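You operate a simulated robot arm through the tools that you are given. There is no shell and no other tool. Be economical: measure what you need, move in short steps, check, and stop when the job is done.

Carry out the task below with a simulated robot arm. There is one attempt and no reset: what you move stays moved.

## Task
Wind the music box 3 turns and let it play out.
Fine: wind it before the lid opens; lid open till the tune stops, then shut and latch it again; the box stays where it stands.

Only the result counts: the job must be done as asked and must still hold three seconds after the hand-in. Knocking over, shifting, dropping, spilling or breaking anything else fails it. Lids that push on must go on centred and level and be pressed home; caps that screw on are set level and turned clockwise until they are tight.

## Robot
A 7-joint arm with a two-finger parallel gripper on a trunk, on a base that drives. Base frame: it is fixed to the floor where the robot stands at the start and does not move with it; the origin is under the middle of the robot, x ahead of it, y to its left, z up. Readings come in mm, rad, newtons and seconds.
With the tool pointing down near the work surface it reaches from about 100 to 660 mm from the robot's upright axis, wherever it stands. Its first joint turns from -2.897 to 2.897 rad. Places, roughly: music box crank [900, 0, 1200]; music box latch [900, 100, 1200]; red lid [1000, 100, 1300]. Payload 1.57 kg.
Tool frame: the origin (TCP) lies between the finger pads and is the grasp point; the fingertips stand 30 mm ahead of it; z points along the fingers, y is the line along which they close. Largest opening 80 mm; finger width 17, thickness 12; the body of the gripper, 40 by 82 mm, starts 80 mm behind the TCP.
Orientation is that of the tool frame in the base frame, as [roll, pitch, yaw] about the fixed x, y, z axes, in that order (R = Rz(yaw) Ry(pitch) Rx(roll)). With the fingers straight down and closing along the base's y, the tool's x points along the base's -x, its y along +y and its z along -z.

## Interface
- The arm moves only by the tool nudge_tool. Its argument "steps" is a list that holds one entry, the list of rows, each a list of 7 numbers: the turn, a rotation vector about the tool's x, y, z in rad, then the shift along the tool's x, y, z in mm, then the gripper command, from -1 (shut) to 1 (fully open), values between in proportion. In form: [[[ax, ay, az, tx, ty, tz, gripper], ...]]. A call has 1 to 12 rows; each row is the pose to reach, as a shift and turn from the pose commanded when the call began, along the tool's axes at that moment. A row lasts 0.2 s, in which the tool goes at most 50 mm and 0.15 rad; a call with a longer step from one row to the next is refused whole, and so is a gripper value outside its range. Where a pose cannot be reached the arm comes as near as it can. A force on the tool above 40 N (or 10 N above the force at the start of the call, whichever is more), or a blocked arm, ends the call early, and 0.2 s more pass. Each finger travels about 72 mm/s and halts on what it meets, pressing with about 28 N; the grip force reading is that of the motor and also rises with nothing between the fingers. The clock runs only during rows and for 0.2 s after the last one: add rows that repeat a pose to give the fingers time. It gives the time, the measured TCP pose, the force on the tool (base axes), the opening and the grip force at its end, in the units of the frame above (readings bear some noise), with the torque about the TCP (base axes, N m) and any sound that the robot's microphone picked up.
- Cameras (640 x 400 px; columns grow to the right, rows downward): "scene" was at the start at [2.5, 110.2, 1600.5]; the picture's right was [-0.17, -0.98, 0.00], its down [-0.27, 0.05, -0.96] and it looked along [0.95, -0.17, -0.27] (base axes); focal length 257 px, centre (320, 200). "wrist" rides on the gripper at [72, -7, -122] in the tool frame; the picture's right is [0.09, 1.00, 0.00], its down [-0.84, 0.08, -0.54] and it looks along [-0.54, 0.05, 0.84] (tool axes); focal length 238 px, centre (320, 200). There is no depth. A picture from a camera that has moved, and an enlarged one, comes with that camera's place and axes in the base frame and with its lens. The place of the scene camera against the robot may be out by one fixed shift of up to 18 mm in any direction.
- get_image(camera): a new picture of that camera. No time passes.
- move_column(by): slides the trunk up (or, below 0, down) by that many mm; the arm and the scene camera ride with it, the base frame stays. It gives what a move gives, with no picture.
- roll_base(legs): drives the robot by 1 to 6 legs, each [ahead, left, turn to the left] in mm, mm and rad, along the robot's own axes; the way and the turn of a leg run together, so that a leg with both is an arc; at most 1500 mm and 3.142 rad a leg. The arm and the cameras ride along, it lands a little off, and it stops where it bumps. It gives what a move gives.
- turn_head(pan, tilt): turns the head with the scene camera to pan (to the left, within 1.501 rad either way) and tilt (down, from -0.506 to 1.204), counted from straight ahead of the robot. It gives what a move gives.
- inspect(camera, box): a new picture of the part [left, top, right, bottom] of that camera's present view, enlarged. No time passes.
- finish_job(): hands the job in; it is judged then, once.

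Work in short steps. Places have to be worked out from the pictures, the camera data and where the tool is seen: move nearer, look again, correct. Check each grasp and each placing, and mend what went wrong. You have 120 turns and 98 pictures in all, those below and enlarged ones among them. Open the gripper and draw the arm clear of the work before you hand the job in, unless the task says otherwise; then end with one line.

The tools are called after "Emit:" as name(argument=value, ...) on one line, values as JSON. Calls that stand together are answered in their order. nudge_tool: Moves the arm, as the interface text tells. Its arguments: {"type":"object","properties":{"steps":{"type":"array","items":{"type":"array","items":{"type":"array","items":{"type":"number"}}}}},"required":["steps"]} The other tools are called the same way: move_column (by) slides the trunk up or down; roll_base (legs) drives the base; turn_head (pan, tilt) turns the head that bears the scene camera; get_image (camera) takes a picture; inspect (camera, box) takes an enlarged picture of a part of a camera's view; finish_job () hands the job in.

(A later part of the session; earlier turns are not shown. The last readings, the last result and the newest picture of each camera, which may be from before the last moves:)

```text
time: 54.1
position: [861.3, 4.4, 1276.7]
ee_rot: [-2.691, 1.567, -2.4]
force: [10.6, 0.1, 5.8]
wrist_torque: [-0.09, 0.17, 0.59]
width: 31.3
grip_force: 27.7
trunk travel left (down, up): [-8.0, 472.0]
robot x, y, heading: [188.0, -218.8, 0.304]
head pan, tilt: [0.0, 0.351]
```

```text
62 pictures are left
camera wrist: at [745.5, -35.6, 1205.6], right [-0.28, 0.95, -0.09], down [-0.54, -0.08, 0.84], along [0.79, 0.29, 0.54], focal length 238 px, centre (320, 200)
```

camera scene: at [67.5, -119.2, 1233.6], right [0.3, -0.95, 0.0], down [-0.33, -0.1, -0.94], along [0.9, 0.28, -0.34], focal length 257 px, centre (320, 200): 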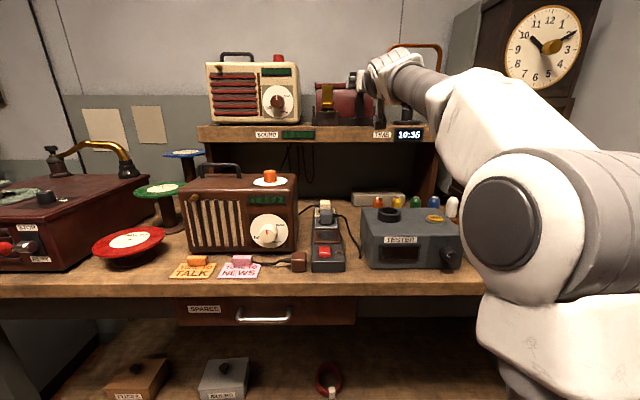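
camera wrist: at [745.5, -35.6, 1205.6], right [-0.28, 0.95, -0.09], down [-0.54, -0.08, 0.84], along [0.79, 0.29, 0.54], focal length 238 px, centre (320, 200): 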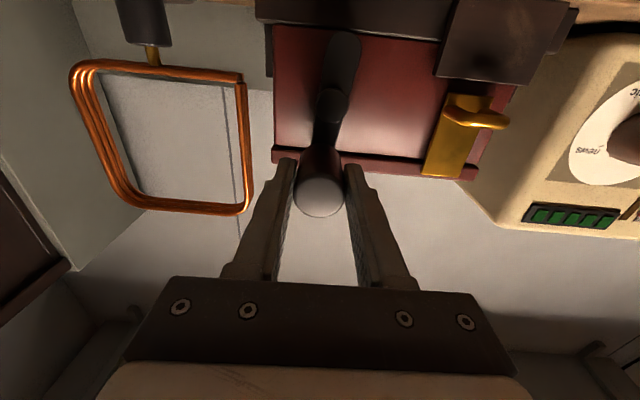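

Three turns complete (handle at top). I release and withdraw.

Emit:
nudge_tool(steps=[[[0, 0, 0, 0, 0, 0, 1], [0, 0, 0, 0, 0, 0, 1], [0, 0, 0, 0, 0, 0, 1], [0, 0, 0, 0, 0, -40, 1], [0, 0, 0, 0, 0, -80, 1], [0, 0, 0, 0, 30, -100, 1], [0, 0, 0, 20, 75, -100, 1]]])

Emit:
get_image(camera="wrist")

Emit:
inspect(camera="wrist", box=[180, 0, 420, 160])

Emit:
get_image(camera="scene")

```text
time: 55.7
position: [742.5, 52.7, 1258.4]
ee_rot: [-2.381, 1.569, -2.091]
force: [0.0, 0.0, 0.8]
wrist_torque: [0.0, 0.0, 0.02]
width: 79.9
grip_force: 0.1
trunk travel left (down, up): [-8.0, 472.0]
robot x, y, heading: [184.5, -217.5, 0.296]
head pan, tilt: [0.0, 0.351]
```

```text
61 pictures are left
camera wrist: at [627.7, 11.9, 1187.6], right [-0.28, 0.95, -0.09], down [-0.54, -0.08, 0.84], along [0.79, 0.29, 0.54], focal length 238 px, centre (320, 200)
```

wrist: 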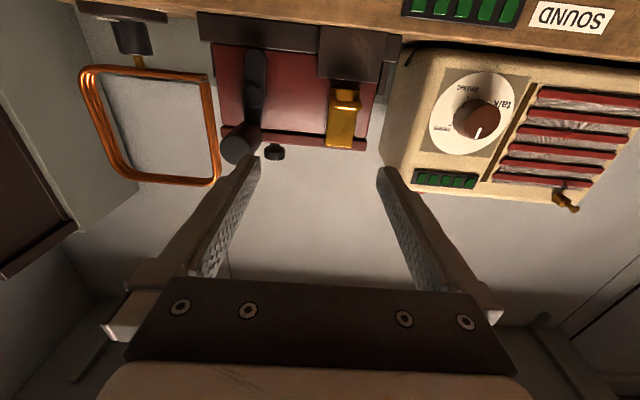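

```text
2.50 times, centred on (300, 80) of wrist
camera zoom: at [627.7, 11.9, 1187.6], right [-0.28, 0.95, -0.09], down [-0.54, -0.08, 0.84], along [0.79, 0.29, 0.54], focal length 596 px, centre (370, 500)
```

zoom: 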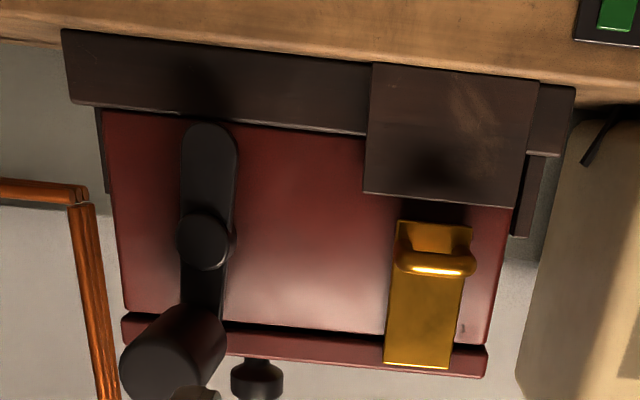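

```text
59 pictures are left
camera scene: at [148.1, -94.5, 1233.6], right [0.3, -0.96, 0.0], down [-0.33, -0.1, -0.94], along [0.9, 0.28, -0.34], focal length 257 px, centre (320, 200)
```

scene: 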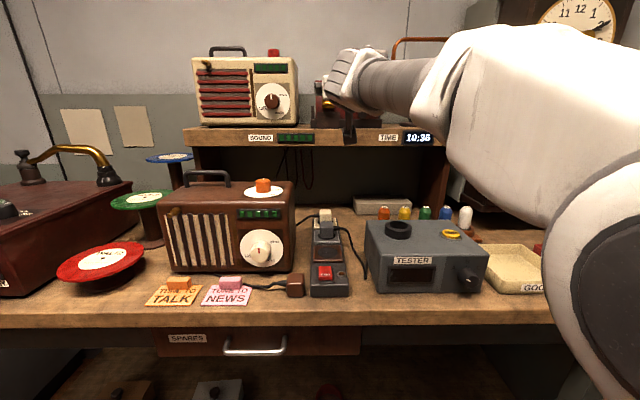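

Now the latch. I enlarge it to understand its mechanism.

Emit:
inspect(camera="wrist", box=[312, 70, 392, 120])

Emit:
inspect(camera="scene", box=[290, 60, 390, 130])

```text
8.00 times, centred on (352, 95) of wrist
camera zoom: at [627.7, 11.9, 1187.6], right [-0.28, 0.95, -0.09], down [-0.54, -0.08, 0.84], along [0.79, 0.29, 0.54], focal length 1907 px, centre (64, 1040)
```

zoom: 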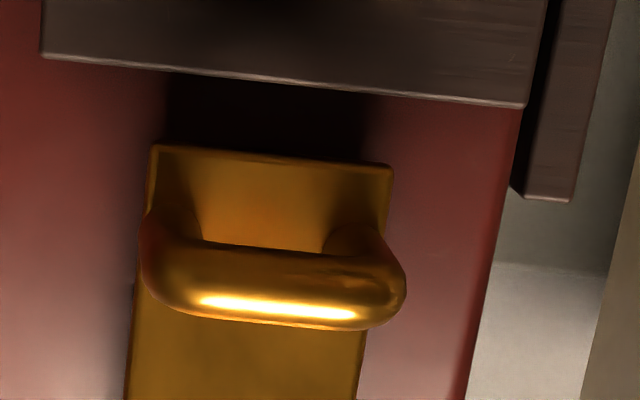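

```text
5.71 times, centred on (340, 95) of scene
camera zoom: at [148.1, -94.5, 1233.6], right [0.3, -0.96, 0.0], down [-0.33, -0.1, -0.94], along [0.9, 0.28, -0.34], focal length 1466 px, centre (206, 800)
```

zoom: 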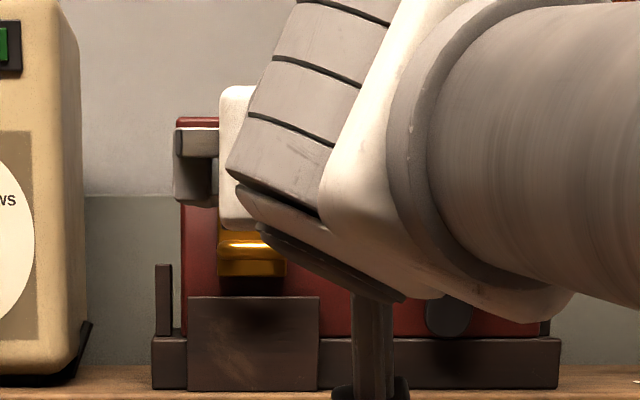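

The latch is a plate with a horizontal bail bar (≈34 mm wide) at about (875, 121, 1238), plate hinged at the lid. I approach with the fingers at 50 mm opening to straddle the bar ends.

Emit:
nudge_tool(steps=[[[0, 0, 0, 10, 13, 30, 0.25], [0, 0, 0, 20.4, 26.5, 50, 0.25], [0, 0, 0, 20.4, 26.5, 72, 0.25], [0, 0, 0, 20.4, 26.5, 72, 0.25]]])

Emit:
get_image(camera="wrist")

```text
time: 56.7
position: [803.4, 95.6, 1238.8]
ee_rot: [-2.328, 1.568, -2.038]
force: [0.0, -0.3, -0.1]
wrist_torque: [0.0, -0.01, -0.02]
width: 50.0
grip_force: 0.2
trunk travel left (down, up): [-8.0, 472.0]
robot x, y, heading: [187.9, -213.8, 0.3]
head pan, tilt: [0.0, 0.351]
```

```text
56 pictures are left
camera wrist: at [689.0, 55.8, 1165.7], right [-0.28, 0.95, -0.09], down [-0.54, -0.08, 0.84], along [0.79, 0.29, 0.54], focal length 238 px, centre (320, 200)
```

wrist: 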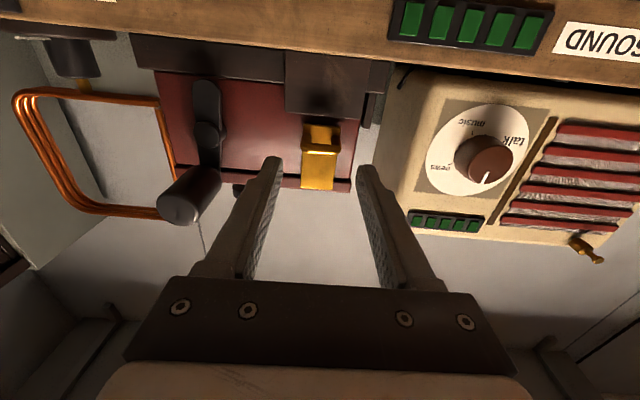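

Centred on the bar laterally and vertically. I advance 50 mm and close on the bar ends.

Emit:
nudge_tool(steps=[[[0, 0, 0, 0, 0, 25, 0.25], [0, 0, 0, 0, 0, 50, 0.25], [0, 0, 0, 0, 0, 50, -1], [0, 0, 0, 0, 0, 50, -1], [0, 0, 0, 0, 0, 50, -1]]])

Emit:
get_image(camera="wrist")

```text
time: 57.9
position: [852.4, 110.5, 1237.1]
ee_rot: [-2.512, 1.566, -2.225]
force: [2.7, 3.7, 0.0]
wrist_torque: [-0.06, 0.22, 0.41]
width: 33.6
grip_force: 28.0
trunk travel left (down, up): [-8.0, 472.0]
robot x, y, heading: [188.2, -219.9, 0.304]
head pan, tilt: [0.0, 0.351]
```

```text
55 pictures are left
camera wrist: at [737.1, 70.4, 1164.7], right [-0.29, 0.95, -0.09], down [-0.54, -0.08, 0.84], along [0.79, 0.29, 0.54], focal length 238 px, centre (320, 200)
```

wrist: 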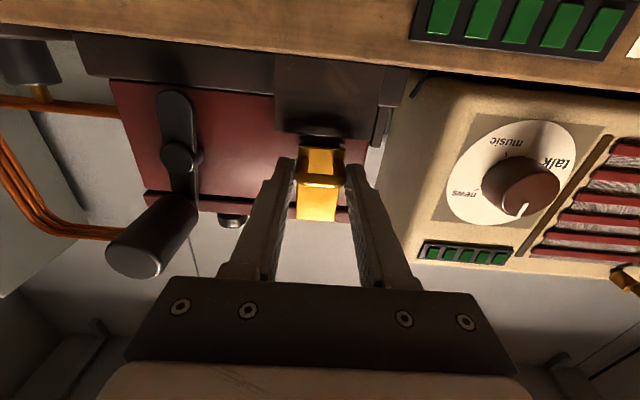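

Bar gripped. I pull outward and up along the presumed arc (hinge ~50 mm above), first ~20° as a test.

Emit:
nudge_tool(steps=[[[0, 0, 0, -0.9, 0, -4, -1], [0, 0, 0, -2.5, 0, -8, -1], [0, 0, 0, -5.2, 0, -12.5, -1], [0, 0, 0, -5.2, 0, -12.5, -1]]])

Emit:
get_image(camera="wrist")

```text
time: 58.9
position: [841.2, 105.4, 1238.0]
ee_rot: [-2.835, 1.565, -2.547]
force: [10.8, -0.7, 0.6]
wrist_torque: [-0.26, 0.67, 0.19]
width: 33.6
grip_force: 27.4
trunk travel left (down, up): [-8.0, 472.0]
robot x, y, heading: [184.3, -213.8, 0.296]
head pan, tilt: [0.0, 0.351]
```

```text
54 pictures are left
camera wrist: at [725.7, 65.6, 1167.6], right [-0.28, 0.95, -0.09], down [-0.54, -0.08, 0.84], along [0.79, 0.29, 0.53], focal length 238 px, centre (320, 200)
```

wrist: 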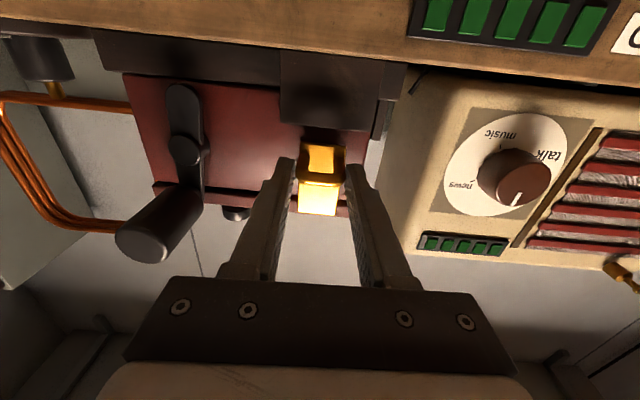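

The plate swings out at its top hinge. I continue the arc to about 75°.

Emit:
nudge_tool(steps=[[[0, 0, 0, -3.5, 0, -6, -1], [0, 0, 0, -8.3, 0, -11, -1], [0, 0, 0, -13.5, 0, -16, -1], [0, 0, 0, -19, 0, -20, -1], [0, 0, 0, -25, 0, -23, -1], [0, 0, 0, -31.6, 0, -25, -1], [0, 0, 0, -31.6, 0, -25, -1]]])

Emit:
get_image(camera="wrist")

```text
time: 60.5
position: [815.3, 99.7, 1275.8]
ee_rot: [-2.176, 1.57, -1.886]
force: [-0.8, 1.1, -0.8]
wrist_torque: [-0.02, 0.02, 0.02]
width: 0.1
grip_force: 21.0
trunk travel left (down, up): [-8.0, 472.0]
robot x, y, heading: [185.9, -218.1, 0.298]
head pan, tilt: [0.0, 0.351]
```

```text
53 pictures are left
camera wrist: at [700.0, 59.6, 1202.7], right [-0.29, 0.95, -0.09], down [-0.54, -0.08, 0.84], along [0.79, 0.29, 0.54], focal length 238 px, centre (320, 200)
```

wrist: 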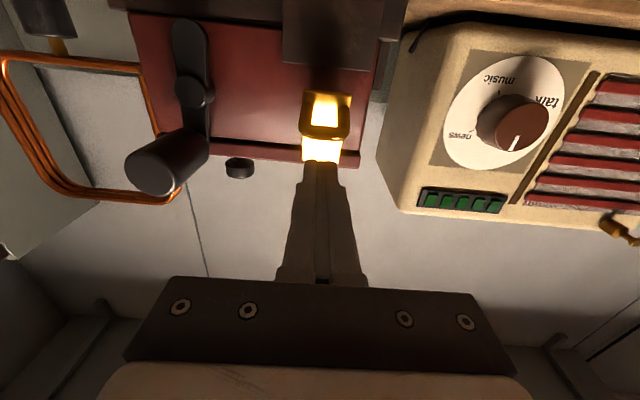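

The grip slipped off, but the latch stays partly open. I look closer.

Emit:
inspect(camera="wrist", box=[260, 50, 400, 180])

Emit:
inspect(camera="scene", box=[280, 40, 440, 140])

```text
3.08 times, centred on (330, 115) of wrist
camera zoom: at [700.0, 59.6, 1202.7], right [-0.29, 0.95, -0.09], down [-0.54, -0.08, 0.84], along [0.79, 0.29, 0.54], focal length 733 px, centre (289, 462)
```

zoom: 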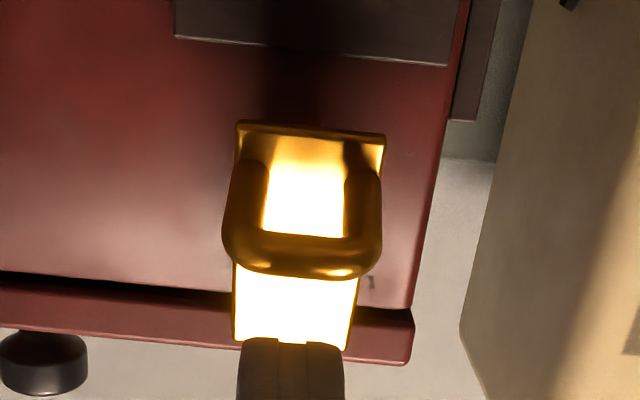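

```text
4.00 times, centred on (360, 90) of scene
camera zoom: at [148.1, -94.1, 1233.6], right [0.3, -0.95, 0.0], down [-0.33, -0.1, -0.94], along [0.9, 0.28, -0.34], focal length 1026 px, centre (160, 640)
```

zoom: 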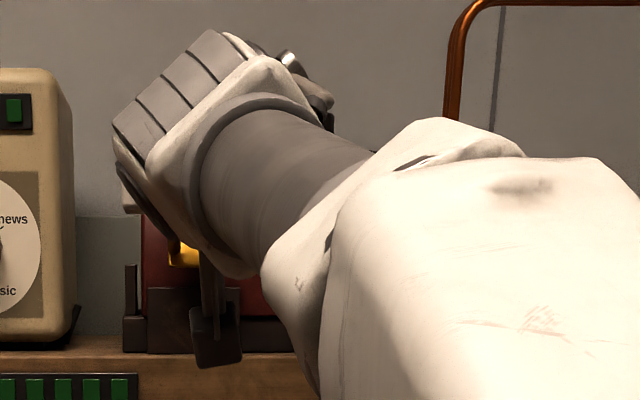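

The plate hangs open ~30°. I'll lift it with closed fingers from beneath: drop in front, go forward under the bar (tips to the plate), then check.

Emit:
nudge_tool(steps=[[[0, 0, 0, 0, 2, -20, -1], [0, 0, 0, 25, 2, -20, -1], [0, 0, 0, 50, 2, -20, -1], [0, 0, 0, 50, 2, 4, -1], [0, 0, 0, 50, 2, 24, -1]]])

Emit:
inspect(camera="wrist", box=[240, 60, 440, 200])

```text
time: 61.7
position: [837.7, 108.5, 1223.5]
ee_rot: [-2.345, 1.567, -2.053]
force: [0.0, -0.3, -0.5]
wrist_torque: [-0.03, 0.0, 0.02]
width: 0.1
grip_force: 21.2
trunk travel left (down, up): [-8.0, 472.0]
robot x, y, heading: [186.8, -221.2, 0.302]
head pan, tilt: [0.0, 0.351]
```

```text
2.86 times, centred on (340, 130) of wrist
camera zoom: at [723.4, 68.3, 1151.7], right [-0.29, 0.95, -0.09], down [-0.54, -0.08, 0.84], along [0.79, 0.29, 0.54], focal length 681 px, centre (263, 400)
```

zoom: 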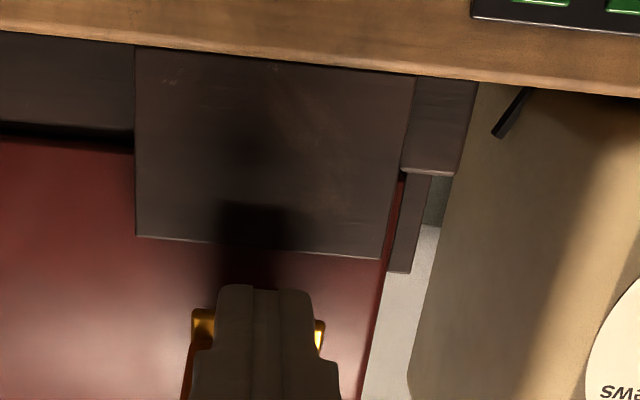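

The fingers are under the bar with no contact. I lift 45 mm slowly.

Emit:
nudge_tool(steps=[[[0, 0, 0, -6, 0, 2, -1], [0, 0, 0, -12, 0, 4, -1], [0, 0, 0, -18, 0, 6, -1], [0, 0, 0, -24, 0, 8, -1], [0, 0, 0, -30, 0, 10, -1], [0, 0, 0, -36, 0, 10, -1], [0, 0, 0, -42, 0, 10, -1], [0, 0, 0, -48, 0, 10, -1]]])

Emit:
get_image(camera="wrist")

```text
time: 63.5
position: [847.7, 111.5, 1272.0]
ee_rot: [-1.945, 1.57, -1.657]
force: [-6.3, -2.4, -9.6]
wrist_torque: [-0.13, 0.28, 0.03]
width: 0.0
grip_force: 20.9
trunk travel left (down, up): [-8.0, 472.0]
robot x, y, heading: [185.4, -220.9, 0.302]
head pan, tilt: [0.0, 0.351]
```

```text
49 pictures are left
camera wrist: at [732.5, 70.7, 1200.3], right [-0.28, 0.95, -0.09], down [-0.54, -0.08, 0.84], along [0.79, 0.29, 0.54], focal length 238 px, centre (320, 200)
```

wrist: 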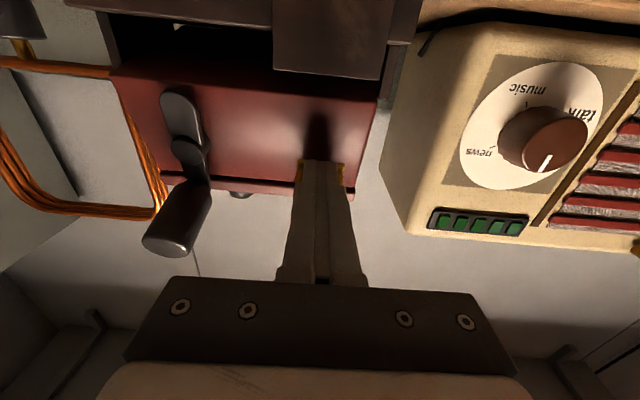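

The box front is lifting out of its cradle — I reverse at once to let it settle back.

Emit:
nudge_tool(steps=[[[0, 0, 0, 5, 0, 0, -1], [0, 0, 0, 10, 0, 0, -1], [0, 0, 0, 15, 0, 0, -1], [0, 0, 0, 20, 0, 0, -1], [0, 0, 0, 25, 0, -1, -1], [0, 0, 0, 30, 0, -3, -1]]])

Emit:
get_image(camera="wrist")

```text
time: 64.9
position: [844.3, 109.7, 1242.5]
ee_rot: [-1.349, 1.568, -1.059]
force: [-0.1, -0.3, 0.4]
wrist_torque: [0.02, -0.02, -0.03]
width: 0.0
grip_force: 21.2
trunk travel left (down, up): [-8.0, 472.0]
robot x, y, heading: [189.1, -221.1, 0.301]
head pan, tilt: [0.0, 0.351]
```

```text
48 pictures are left
camera wrist: at [729.4, 69.0, 1170.6], right [-0.28, 0.95, -0.09], down [-0.54, -0.08, 0.84], along [0.79, 0.29, 0.54], focal length 238 px, centre (320, 200)
```

wrist: 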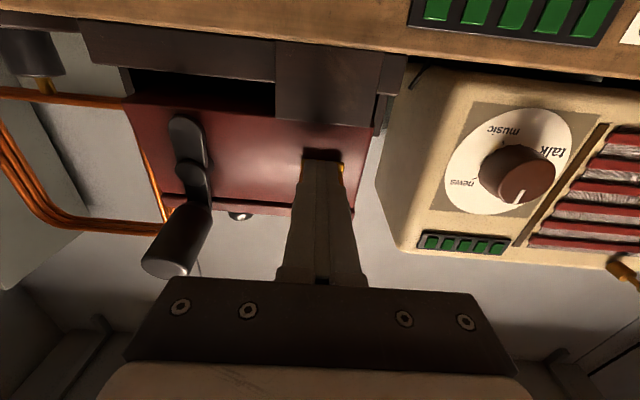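

The box front still looks raised with no load on the tool. I withdraw straight back and look.

Emit:
nudge_tool(steps=[[[0, 0, 0, 4, 0, 0, -1], [0, 0, 0, 8, 0, -5, -1], [0, 0, 0, 8, 0, -30, -1], [0, 0, 0, 8, 0, -60, -1], [0, 0, 0, 0, 0, -100, -1]]])

Emit:
get_image(camera="wrist")

Emit:
inspect(camera="wrist", box=[200, 0, 440, 170])

```text
time: 66.1
position: [748.4, 81.7, 1239.0]
ee_rot: [-2.441, 1.566, -2.15]
force: [1.0, 1.5, -0.2]
wrist_torque: [0.03, -0.03, -0.05]
width: 0.1
grip_force: 21.5
trunk travel left (down, up): [-8.0, 472.0]
robot x, y, heading: [186.3, -216.6, 0.3]
head pan, tilt: [0.0, 0.351]
```

```text
47 pictures are left
camera wrist: at [632.5, 41.5, 1167.5], right [-0.29, 0.95, -0.09], down [-0.54, -0.08, 0.84], along [0.79, 0.29, 0.54], focal length 238 px, centre (320, 200)
```

wrist: 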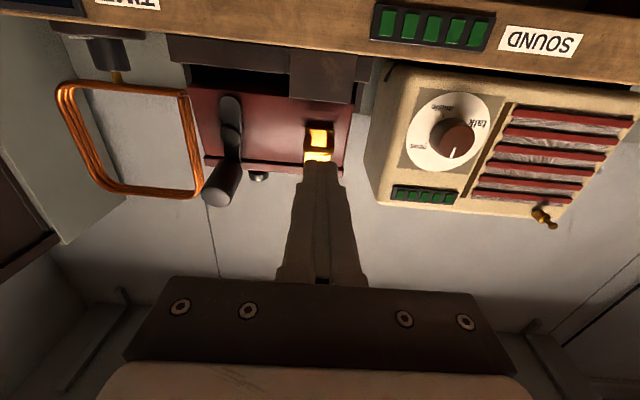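

```text
2.35 times, centred on (320, 85) of wrist
camera zoom: at [632.5, 41.5, 1167.5], right [-0.29, 0.95, -0.09], down [-0.54, -0.08, 0.84], along [0.79, 0.29, 0.54], focal length 561 px, centre (320, 471)
```

zoom: 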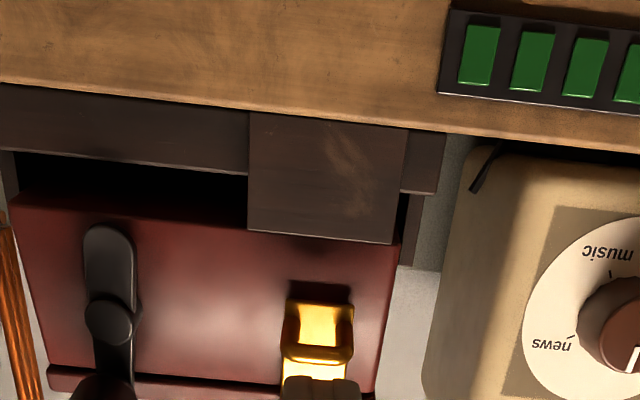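

The box front seems propped up ~15 mm. I move the hand to the right out of the scene camera's view for a proper look.

Emit:
nudge_tool(steps=[[[0, 0, 0, 0, -40, -20, -1], [0, 0, 0, 0, -80, -40, -1], [0, 0, 0, 0, -120, -60, -1], [0, 0, 0, 0, -160, -80, -1], [0, 0, 0, 0, -190, -100, -1]]])

Emit:
inspect(camera="scene", box=[280, 50, 420, 140])

Emit:
get_image(camera="wrist")

```text
time: 67.3
position: [740.8, -190.2, 1157.6]
ee_rot: [-2.61, 1.288, -2.351]
force: [0.3, 0.1, -0.7]
wrist_torque: [0.01, 0.01, 0.04]
width: 0.0
grip_force: 21.6
out of reach, approached as far as the arm can: row 3
trunk travel left (down, up): [-8.0, 472.0]
robot x, y, heading: [188.5, -216.5, 0.299]
head pan, tilt: [0.0, 0.351]
stopped in row 5: the arm was blocked; the commanded pose is now the measured one
```

```text
4.44 times, centred on (350, 95) of scene
camera zoom: at [143.9, -90.0, 1265.0], right [0.35, -0.94, 0.0], down [-0.01, 0.0, -1.0], along [0.94, 0.35, -0.01], focal length 1141 px, centre (187, 667)
```

zoom: 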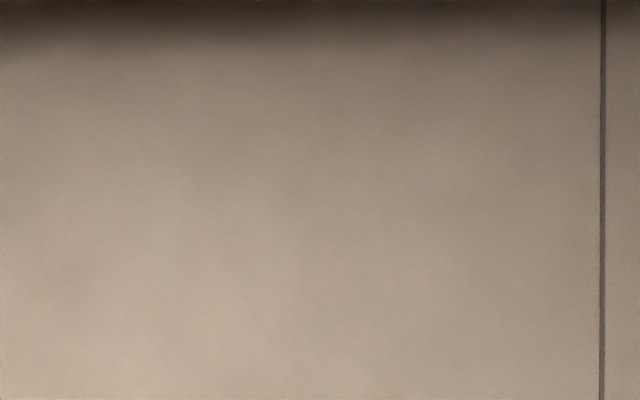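

```text
44 pictures are left
camera wrist: at [613.4, -238.2, 1117.5], right [-0.29, 0.93, -0.23], down [-0.37, 0.11, 0.92], along [0.88, 0.35, 0.31], focal length 238 px, centre (320, 200)
```

wrist: 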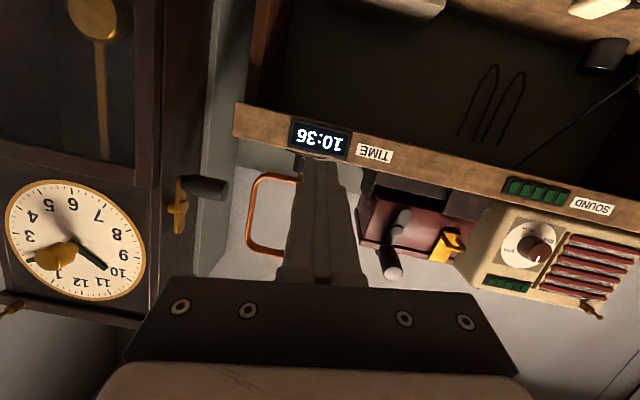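

The elbow bumped the head. First an enlarged look at the box from this side, then I'll free the arm.

Emit:
inspect(camera="wrist", box=[330, 150, 510, 290])

Emit:
nudge_tool(steps=[[[0, 0, 0, -25, 30, 10, -1], [0, 0, 0, -50, 60, 20, -1]]])

Emit:
turn_head(pan=0.05, tilt=0.1)

Emit:
get_image(camera="scene")

```text
2.86 times, centred on (420, 220) of wrist
camera zoom: at [613.4, -238.2, 1117.5], right [-0.29, 0.93, -0.23], down [-0.37, 0.11, 0.92], along [0.88, 0.35, 0.31], focal length 681 px, centre (34, 143)
```

zoom: 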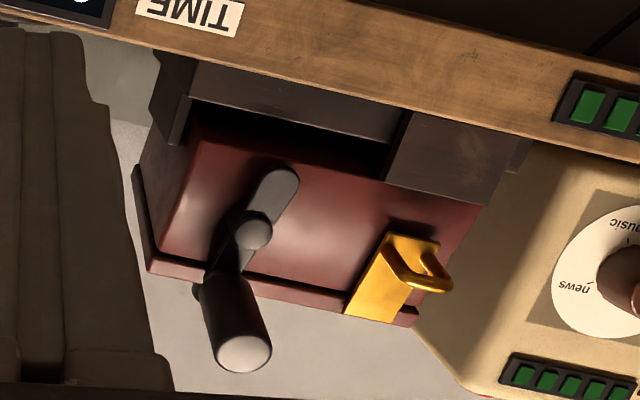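

```text
time: 67.9
position: [751.4, -118.7, 1191.4]
ee_rot: [-2.612, 1.291, -2.353]
force: [0.2, -0.5, -0.1]
wrist_torque: [-0.01, -0.02, 0.03]
width: 0.0
grip_force: 21.4
trunk travel left (down, up): [-8.0, 472.0]
robot x, y, heading: [184.2, -221.8, 0.303]
head pan, tilt: [0.0, 0.351]
```

```text
time: 68.7
position: [751.3, -118.6, 1190.4]
ee_rot: [-2.626, 1.29, -2.363]
force: [-0.1, 0.8, 0.2]
wrist_torque: [0.01, -0.02, -0.03]
width: 0.0
grip_force: 20.9
trunk travel left (down, up): [-8.0, 472.0]
robot x, y, heading: [187.7, -214.5, 0.297]
head pan, tilt: [0.051, 0.099]
```

```text
42 pictures are left
camera scene: at [138.1, -77.3, 1263.8], right [0.49, -0.87, 0.0], down [-0.02, -0.01, -1.0], along [0.87, 0.49, -0.02], focal length 257 px, centre (320, 200)
```

scene: 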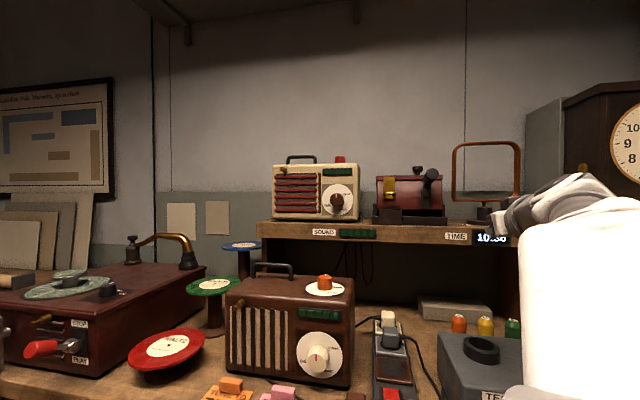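

Emit:
inspect(camera="scene", box=[360, 155, 470, 240])

```text
4.71 times, centred on (415, 198) of scene
camera zoom: at [138.1, -77.3, 1263.8], right [0.49, -0.87, 0.0], down [-0.02, -0.01, -1.0], along [0.87, 0.49, -0.02], focal length 1208 px, centre (-127, 212)
```

zoom: 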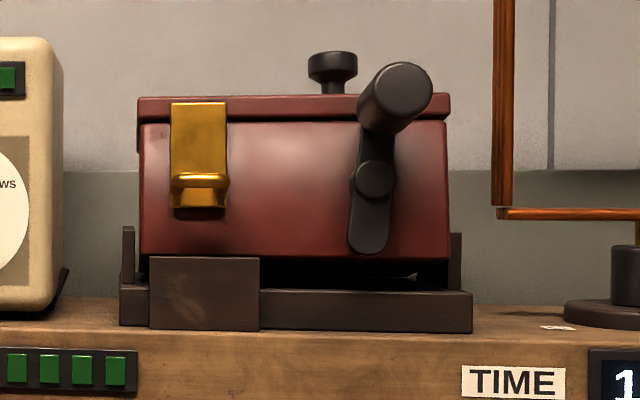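

The box front sits ~16 mm high, apparently resting on the cradle. I raise the trunk for a view from above.

Emit:
move_column(by=260)

Emit:
turn_head(pan=0.05, tilt=0.4)

Emit:
get_image(camera="scene")

```text
time: 71.4
position: [750.5, -117.6, 1451.3]
ee_rot: [-2.594, 1.285, -2.337]
force: [-0.5, -0.7, 0.2]
wrist_torque: [-0.01, 0.01, 0.02]
width: 0.0
grip_force: 21.9
trunk travel left (down, up): [-268.0, 212.0]
robot x, y, heading: [187.8, -218.1, 0.3]
head pan, tilt: [0.051, 0.099]
```

```text
time: 72.2
position: [750.8, -117.6, 1450.9]
ee_rot: [-2.599, 1.287, -2.339]
force: [0.3, 0.4, 0.4]
wrist_torque: [0.0, -0.01, 0.01]
width: 0.1
grip_force: 21.1
trunk travel left (down, up): [-268.0, 212.0]
robot x, y, heading: [188.7, -220.4, 0.302]
head pan, tilt: [0.051, 0.4]
```

```text
40 pictures are left
camera scene: at [148.4, -93.9, 1500.0], right [0.3, -0.95, 0.0], down [-0.27, -0.08, -0.96], along [0.92, 0.29, -0.28], focal length 257 px, centre (320, 200)
```

scene: 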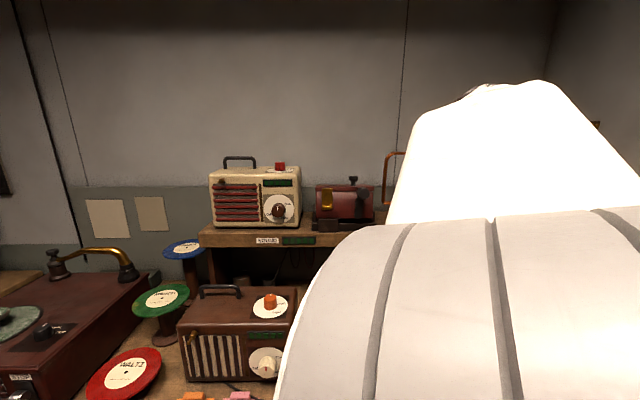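

Emit:
inspect(camera="scene", box=[300, 165, 390, 245])

```text
5.00 times, centred on (345, 205) of scene
camera zoom: at [148.4, -93.9, 1500.0], right [0.3, -0.95, 0.0], down [-0.27, -0.08, -0.96], along [0.92, 0.29, -0.28], focal length 1283 px, centre (195, 175)
```

zoom: 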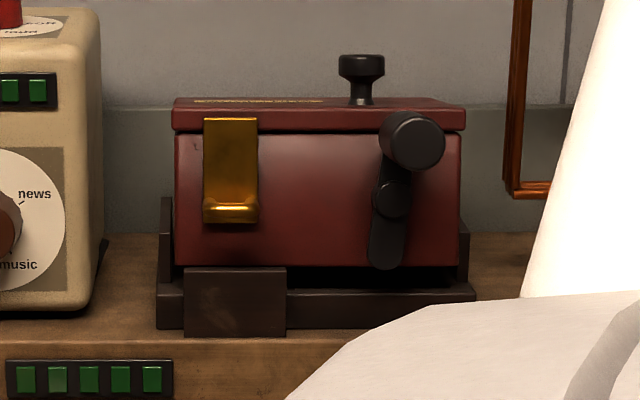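

The box is tilted back about 10°, its front bottom edge sitting on the cradle block. I bring the hand back to a level pose centred on the box (still high), then lower the trunk.

Emit:
nudge_tool(steps=[[[-0.01, -0.06, 0.035, -22, 32, 19, -1], [-0.02, -0.123, 0.07, -44, 65, 38, -1], [-0.03, -0.185, 0.106, -66, 98, 57, -1], [-0.039, -0.246, 0.141, -87, 130, 75, -1]]])

Emit:
move_column(by=-260)

Emit:
get_image(camera="wrist")

```text
time: 73.2
position: [804.0, 40.4, 1495.5]
ee_rot: [0.632, 1.569, 0.93]
force: [-0.7, -0.1, 0.6]
wrist_torque: [-0.02, 0.05, 0.04]
width: 0.0
grip_force: 22.0
trunk travel left (down, up): [-268.0, 212.0]
robot x, y, heading: [185.3, -217.5, 0.3]
head pan, tilt: [0.051, 0.4]
```

```text
time: 75.8
position: [803.2, 41.3, 1234.0]
ee_rot: [1.665, 1.569, 1.966]
force: [-0.3, 0.0, 1.0]
wrist_torque: [-0.02, 0.0, -0.02]
width: 0.0
grip_force: 21.1
trunk travel left (down, up): [-8.0, 472.0]
robot x, y, heading: [188.4, -220.4, 0.299]
head pan, tilt: [0.051, 0.4]
```

```text
38 pictures are left
camera wrist: at [689.3, 0.1, 1162.7], right [-0.29, 0.95, -0.09], down [-0.54, -0.09, 0.84], along [0.79, 0.29, 0.54], focal length 238 px, centre (320, 200)
```

wrist: 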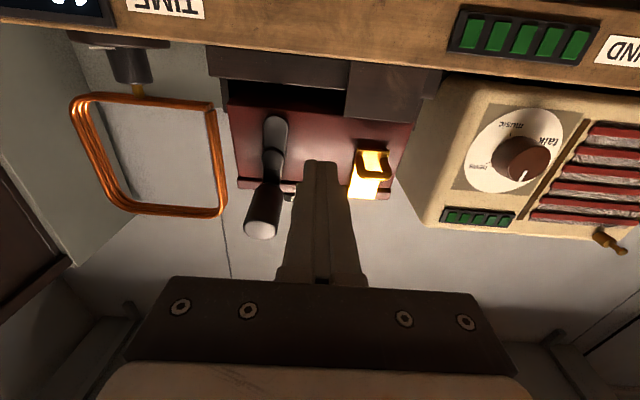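

Hand is centred in front of the low face. I advance toward contact.

Emit:
nudge_tool(steps=[[[0, 0, 0, 0, 0, 25, -1], [0, 0, 0, 0, 0, 48, -1], [0, 0, 0, 0, 0, 58, -1], [0, 0, 0, 0, 0, 62, -1], [0, 0, 0, 0, 0, 66, -1]]])

Emit:
get_image(camera="wrist")

```text
time: 77.0
position: [866.5, 60.4, 1233.7]
ee_rot: [2.411, 1.571, 2.711]
force: [-0.2, 0.5, 0.4]
wrist_torque: [0.02, -0.04, 0.0]
width: 0.1
grip_force: 21.4
trunk travel left (down, up): [-8.0, 472.0]
robot x, y, heading: [185.9, -222.0, 0.305]
head pan, tilt: [0.051, 0.4]
```

```text
37 pictures are left
camera wrist: at [752.2, 19.4, 1162.6], right [-0.29, 0.95, -0.09], down [-0.54, -0.09, 0.84], along [0.79, 0.29, 0.54], focal length 238 px, centre (320, 200)
```

wrist: 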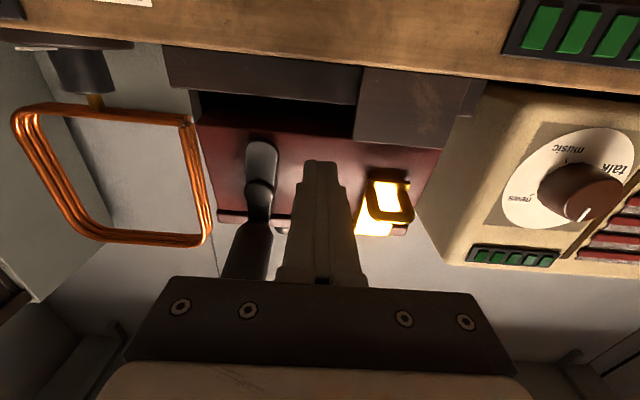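

No contact yet (tips at c≈875). I continue in small steps.

Emit:
nudge_tool(steps=[[[0, 0, 0, 0, 0, 3, -1], [0, 0, 0, 0, 0, 6, -1], [0, 0, 0, 0, 0, 9, -1], [0, 0, 0, 0, 0, 12, -1]]])

Emit:
get_image(camera="wrist")

```text
time: 78.0
position: [878.2, 64.5, 1233.6]
ee_rot: [1.712, 1.568, 2.013]
force: [0.8, -0.9, -0.4]
wrist_torque: [0.01, 0.03, 0.0]
width: 0.0
grip_force: 21.7
trunk travel left (down, up): [-8.0, 472.0]
robot x, y, heading: [189.7, -217.4, 0.3]
head pan, tilt: [0.051, 0.4]
```

```text
36 pictures are left
camera wrist: at [763.8, 22.9, 1163.0], right [-0.29, 0.95, -0.09], down [-0.54, -0.09, 0.84], along [0.79, 0.29, 0.54], focal length 238 px, centre (320, 200)
```

wrist: 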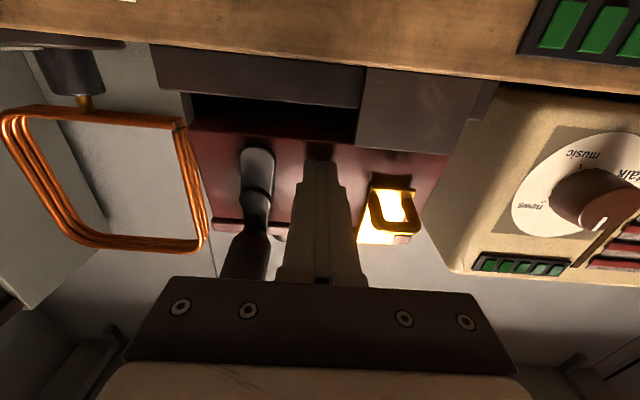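

Tip shadow is nearly touching. Further in 2–3 mm steps.

Emit:
nudge_tool(steps=[[[0, 0, 0, 0, 0, 2, -1], [0, 0, 0, 0, 0, 4, -1], [0, 0, 0, 0, 0, 6, -1], [0, 0, 0, 0, 0, 8, -1]]])

```text
time: 79.0
position: [885.6, 67.1, 1234.5]
ee_rot: [2.672, 1.57, 2.973]
force: [-11.2, -4.0, -6.1]
wrist_torque: [-0.03, 0.1, 0.02]
width: 0.1
grip_force: 21.6
trunk travel left (down, up): [-8.0, 472.0]
robot x, y, heading: [187.0, -225.0, 0.296]
head pan, tilt: [0.051, 0.4]
```

Contact, ~12 N. I push a few mm more.

Emit:
nudge_tool(steps=[[[0, 0, 0, 0, 0, 2, -1], [0, 0, 0, 0, 0, 4, -1], [0, 0, 0, 0, 0, 6, -1], [0, 0, 0, 0, 0, 6, -1]]])

Emit:
get_image(camera="wrist")

```text
time: 79.6
position: [886.1, 65.7, 1235.9]
ee_rot: [2.947, 1.566, -3.039]
force: [-19.5, -7.2, -5.3]
wrist_torque: [-0.06, 0.03, 0.08]
width: 0.1
grip_force: 21.1
trunk travel left (down, up): [-8.0, 472.0]
robot x, y, heading: [187.3, -219.0, 0.3]
head pan, tilt: [0.051, 0.4]
stopped in row 2: the force on the tool passed its limit at 43 N (the readings are from after the stop); the commanded pose is now the measured one
```

```text
35 pictures are left
camera wrist: at [771.7, 24.1, 1163.6], right [-0.29, 0.95, -0.09], down [-0.54, -0.08, 0.84], along [0.79, 0.29, 0.54], focal length 238 px, centre (320, 200)
```

wrist: 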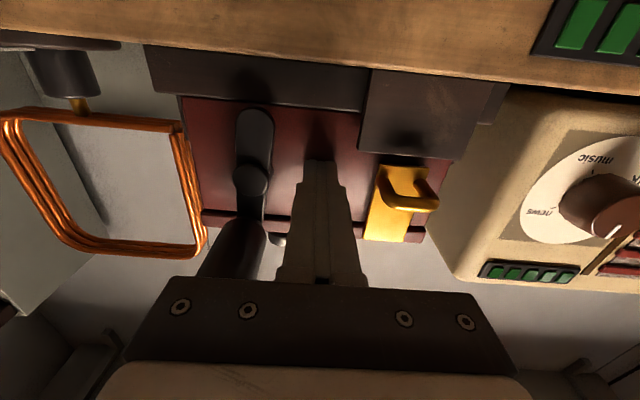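

The box dropped back into its cradle. I withdraw and check the box and latch.

Emit:
nudge_tool(steps=[[[0, 0, 0, 0, 0, -20, -1], [0, 0, 0, 0, 0, -50, -1], [0, 0, 0, 0, 15, -90, -1], [0, 0, 0, -10, 40, -120, -1]]])

Emit:
inspect(camera="wrist", box=[190, 0, 430, 170])

```text
time: 80.6
position: [763.8, 66.8, 1242.9]
ee_rot: [2.837, 1.565, 3.135]
force: [1.8, -1.8, -0.6]
wrist_torque: [-0.06, -0.01, 0.07]
width: 0.0
grip_force: 21.5
trunk travel left (down, up): [-8.0, 472.0]
robot x, y, heading: [183.7, -221.9, 0.296]
head pan, tilt: [0.051, 0.4]
```

```text
2.35 times, centred on (310, 85) of wrist
camera zoom: at [649.3, 26.3, 1171.1], right [-0.29, 0.95, -0.09], down [-0.54, -0.08, 0.84], along [0.79, 0.29, 0.54], focal length 561 px, centre (344, 471)
```

zoom: 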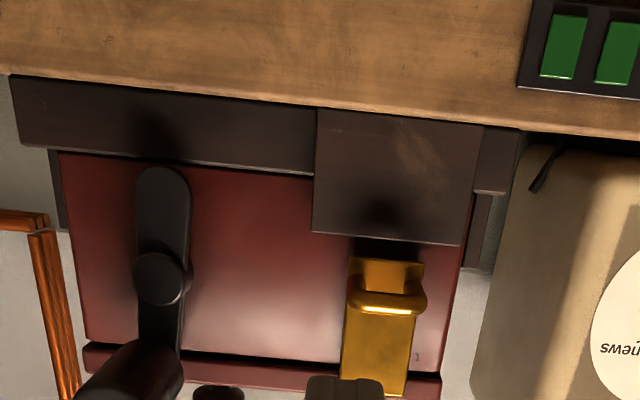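

The box is back at its original pose and the latch closed (bar again at (875, 121, 1239)). Readings show the plate did swing at first; my arc rose too fast. I regrip deeper and follow a hinge directly above the bar.

Emit:
nudge_tool(steps=[[[0, 0, 0, 2, 10, 10, 0.25], [0, 0, 0, 4.4, 19, 20, 0.25], [0, 0, 0, 4.4, 19, 44, 0.25], [0, 0, 0, 4.4, 19, 44, 0.25], [0, 0, 0, 4.4, 19, 75, 0.25], [0, 0, 0, 4.4, 19, 104, 0.25], [0, 0, 0, 4.4, 19, 104, -1], [0, 0, 0, 4.4, 19, 104, -1], [0, 0, 0, 4.4, 19, 104, -1]]])

Emit:
get_image(camera="wrist")

```text
time: 82.6
position: [856.9, 117.5, 1237.5]
ee_rot: [2.963, 1.565, -3.02]
force: [5.0, -7.3, 0.1]
wrist_torque: [-0.01, 0.13, -0.03]
width: 34.2
grip_force: 27.8
trunk travel left (down, up): [-8.0, 472.0]
robot x, y, heading: [187.2, -219.1, 0.301]
head pan, tilt: [0.051, 0.4]
```

```text
33 pictures are left
camera wrist: at [742.8, 76.9, 1166.9], right [-0.29, 0.95, -0.09], down [-0.54, -0.08, 0.84], along [0.79, 0.29, 0.53], focal length 238 px, centre (320, 200)
```

wrist: 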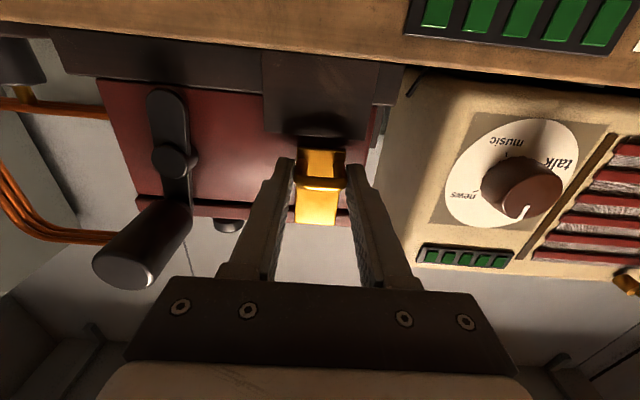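

Bar gripped, deeper. I follow the corrected arc to ~35° with small sideways relief.

Emit:
nudge_tool(steps=[[[0, 0, 0, -0.3, -0.5, -5, -1], [0, 0, 0, -1, -1, -10, -1], [0, 0, 0, -2.2, -1.5, -15, -1], [0, 0, 0, -4, -1.5, -20, -1], [0, 0, 0, -6.8, -1.5, -25.5, -1], [0, 0, 0, -9, -1.5, -29, -1], [0, 0, 0, -9, -1.5, -29, -1]]])

Emit:
get_image(camera="wrist")

```text
time: 84.2
position: [830.1, 109.7, 1246.9]
ee_rot: [3.096, 1.563, -2.889]
force: [8.5, 3.2, 0.8]
wrist_torque: [-0.21, 0.82, 0.22]
width: 33.5
grip_force: 28.3
trunk travel left (down, up): [-8.0, 472.0]
robot x, y, heading: [184.6, -214.7, 0.299]
head pan, tilt: [0.051, 0.4]
```

```text
32 pictures are left
camera wrist: at [715.1, 67.9, 1174.5], right [-0.29, 0.95, -0.09], down [-0.53, -0.08, 0.84], along [0.79, 0.3, 0.53], focal length 238 px, centre (320, 200)
```

wrist: 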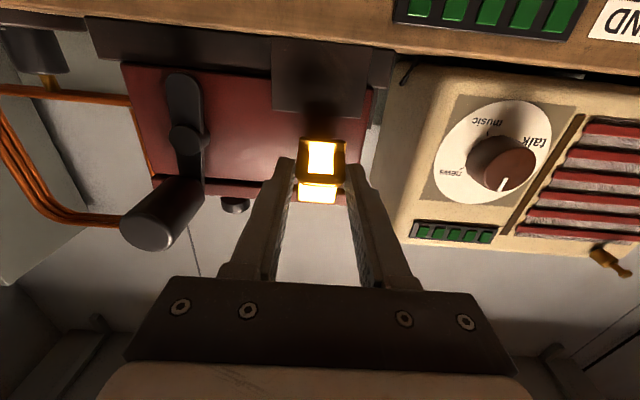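

Clean: the plate has swung ~35° and the box has not moved. I continue the arc to ~90°.

Emit:
nudge_tool(steps=[[[0, 0, 0, -2.8, 0, -3.7, -1], [0, 0, 0, -5.9, 0, -7, -1], [0, 0, 0, -10.6, 0, -11.2, -1], [0, 0, 0, -16.5, 0, -15.2, -1], [0, 0, 0, -22, 0, -18, -1], [0, 0, 0, -28.8, 0, -20.3, -1], [0, 0, 0, -35, 0, -21.5, -1], [0, 0, 0, -42, 0, -22, -1], [0, 0, 0, -42, 0, -22, -1]]])

Emit:
get_image(camera="wrist")

```text
time: 86.2
position: [808.4, 101.8, 1291.9]
ee_rot: [3.083, 1.565, -2.903]
force: [-0.5, 0.4, -1.1]
wrist_torque: [0.0, 0.0, -0.01]
width: 0.0
grip_force: 20.9
trunk travel left (down, up): [-8.0, 472.0]
robot x, y, heading: [188.8, -221.1, 0.299]
head pan, tilt: [0.051, 0.4]
```

```text
31 pictures are left
camera wrist: at [693.1, 60.8, 1219.8], right [-0.29, 0.95, -0.09], down [-0.54, -0.08, 0.84], along [0.79, 0.3, 0.54], focal length 238 px, centre (320, 200)
```

wrist: 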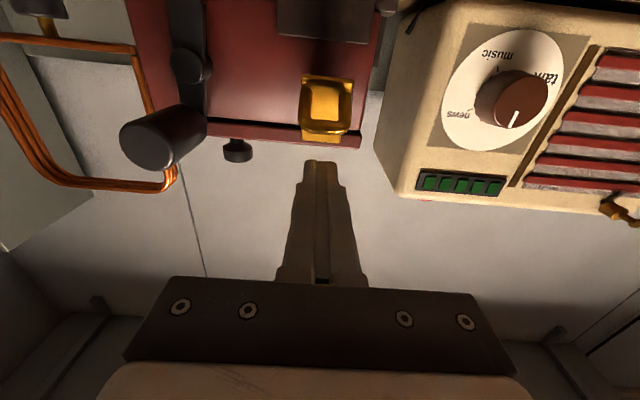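

Slipped again, but the plate now stands open around 45°. I check the details.

Emit:
inspect(camera="wrist", box=[210, 0, 430, 160])

```text
2.50 times, centred on (320, 80) of wrist
camera zoom: at [693.1, 60.8, 1219.8], right [-0.29, 0.95, -0.09], down [-0.54, -0.08, 0.84], along [0.79, 0.3, 0.54], focal length 596 px, centre (320, 500)
```

zoom: 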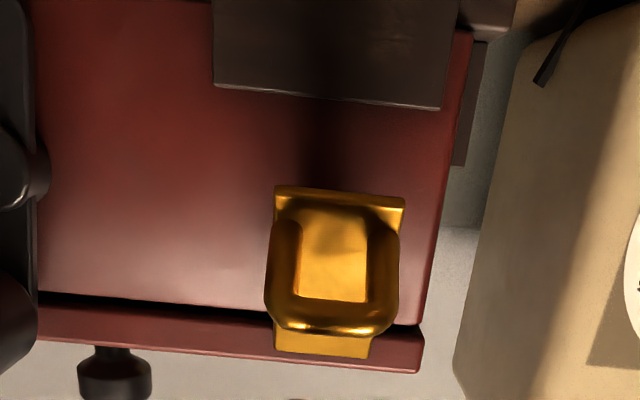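

Box is seated; plate open ~27°, edge near (849, 115, 1235). I go under the plate with closed fingers and this time lift along its arc (outward and up).

Emit:
nudge_tool(steps=[[[0, 0, 0, 0, 4, -35, -1], [0, 0, 0, 35, 4, -35, -1], [0, 0, 0, 69, 4, -35, -1], [0, 0, 0, 69, 4, 0, -1], [0, 0, 0, 69, 4, 26, -1], [0, 0, 0, 66, 4, 26, -1], [0, 0, 0, 64, 4, 25, -1]]])

Emit:
nudge_tool(steps=[[[0, 0, 0, -3.5, 0, -5, -1], [0, 0, 0, -7.3, 0, -11, -1], [0, 0, 0, -12.5, 0, -16, -1], [0, 0, 0, -18.4, 0, -21.2, -1], [0, 0, 0, -25, 0, -25, -1], [0, 0, 0, -31.9, 0, -28.2, -1], [0, 0, 0, -39, 0, -30.5, -1], [0, 0, 0, -46.7, 0, -31.5, -1]]])

Emit:
get_image(camera="wrist")

```text
time: 87.8
position: [830.9, 112.8, 1226.8]
ee_rot: [3.036, 1.565, -2.951]
force: [0.3, 0.7, -0.9]
wrist_torque: [0.02, -0.01, 0.03]
width: 0.0
grip_force: 21.4
trunk travel left (down, up): [-8.0, 472.0]
robot x, y, heading: [186.0, -215.8, 0.304]
head pan, tilt: [0.051, 0.4]
```

```text
time: 89.6
position: [800.7, 102.8, 1272.3]
ee_rot: [3.102, 1.566, -2.883]
force: [0.2, 0.1, -1.3]
wrist_torque: [0.01, 0.04, -0.04]
width: 0.1
grip_force: 21.8
trunk travel left (down, up): [-8.0, 472.0]
robot x, y, heading: [185.7, -221.6, 0.303]
head pan, tilt: [0.051, 0.4]
```

```text
29 pictures are left
camera wrist: at [685.8, 62.6, 1201.2], right [-0.29, 0.95, -0.09], down [-0.54, -0.08, 0.84], along [0.79, 0.3, 0.54], focal length 238 px, centre (320, 200)
```

wrist: 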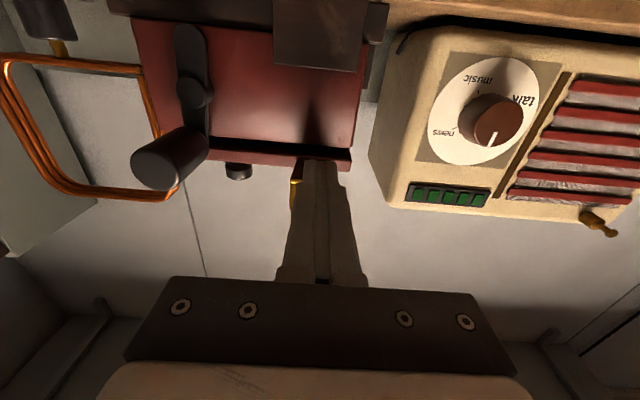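

The plate is about horizontal on the fingers, box still seated. I raise a bit more to take it past 90°.

Emit:
nudge_tool(steps=[[[0, 0, 0, -5, 0, 2, -1], [0, 0, 0, -10, 0, 5, -1], [0, 0, 0, -15, 0, 8, -1], [0, 0, 0, -20, 0, 11, -1]]])

Emit:
get_image(camera="wrist")

```text
time: 90.6
position: [810.4, 106.8, 1292.7]
ee_rot: [3.129, 1.567, -2.856]
force: [0.5, 0.8, -0.1]
wrist_torque: [0.0, 0.04, -0.01]
width: 0.0
grip_force: 21.5
trunk travel left (down, up): [-8.0, 472.0]
robot x, y, heading: [186.3, -216.5, 0.298]
head pan, tilt: [0.051, 0.4]
```

```text
28 pictures are left
camera wrist: at [695.9, 65.6, 1221.6], right [-0.29, 0.95, -0.09], down [-0.54, -0.08, 0.84], along [0.79, 0.3, 0.54], focal length 238 px, centre (320, 200)
```

wrist: 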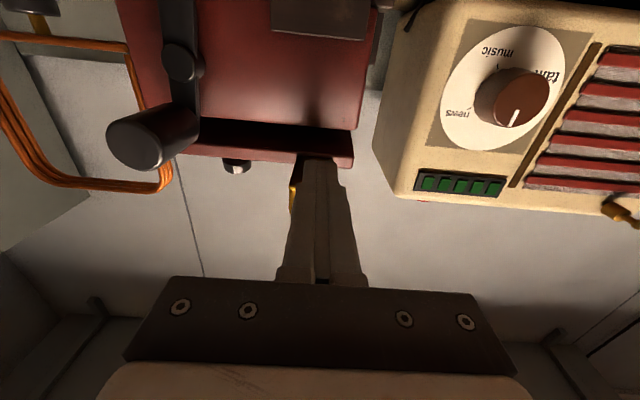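

The plate reached its stop and the lid has begun to open. I continue lifting with the fingers moving in under the lid front.

Emit:
nudge_tool(steps=[[[0, 0, 0, -10, 0, 4, -1], [0, 0, 0, -20, 0, 10, -1], [0, 0, 0, -30, 0, 18, -1], [0, 0, 0, -40, 0, 28, -1], [0, 0, 0, -50, 0, 40, -1], [0, 0, 0, -60, 0, 52, -1], [0, 0, 0, -70, 0, 64, -1]]])

Emit:
get_image(camera="wrist")

```text
time: 92.2
position: [836.1, 111.7, 1330.3]
ee_rot: [3.045, 1.565, -2.941]
force: [0.0, -1.0, 0.2]
wrist_torque: [-0.04, 0.06, 0.02]
width: 0.2
grip_force: 21.8
out of reach, approached as far as the arm can: row 4, 5, 6, 7
trunk travel left (down, up): [-8.0, 472.0]
robot x, y, heading: [185.9, -216.5, 0.301]
head pan, tilt: [0.051, 0.4]
```

```text
27 pictures are left
camera wrist: at [722.3, 70.7, 1258.3], right [-0.29, 0.95, -0.09], down [-0.54, -0.08, 0.84], along [0.79, 0.3, 0.54], focal length 238 px, centre (320, 200)
```

wrist: 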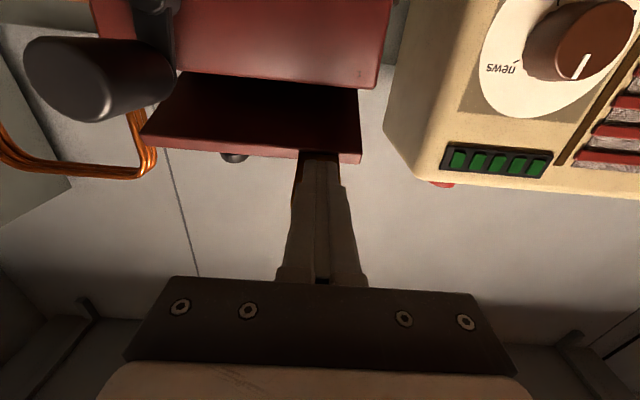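

The lid rests open ~22° on the fingers; the arm is at its height limit, so I raise the trunk 60 mm to lift further.

Emit:
move_column(by=60)

Emit:
get_image(camera="wrist")

```text
time: 93.2
position: [836.8, 111.4, 1390.0]
ee_rot: [3.038, 1.566, -2.948]
force: [-0.5, 0.0, -0.1]
wrist_torque: [0.0, 0.03, 0.02]
width: 0.0
grip_force: 21.0
trunk travel left (down, up): [-68.0, 412.0]
robot x, y, heading: [184.6, -221.2, 0.302]
head pan, tilt: [0.051, 0.4]
```

```text
26 pictures are left
camera wrist: at [722.2, 70.7, 1318.5], right [-0.29, 0.95, -0.09], down [-0.54, -0.08, 0.84], along [0.79, 0.29, 0.54], focal length 238 px, centre (320, 200)
```

wrist: 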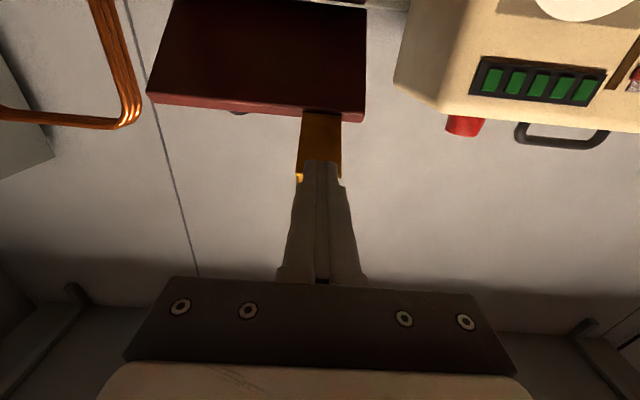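

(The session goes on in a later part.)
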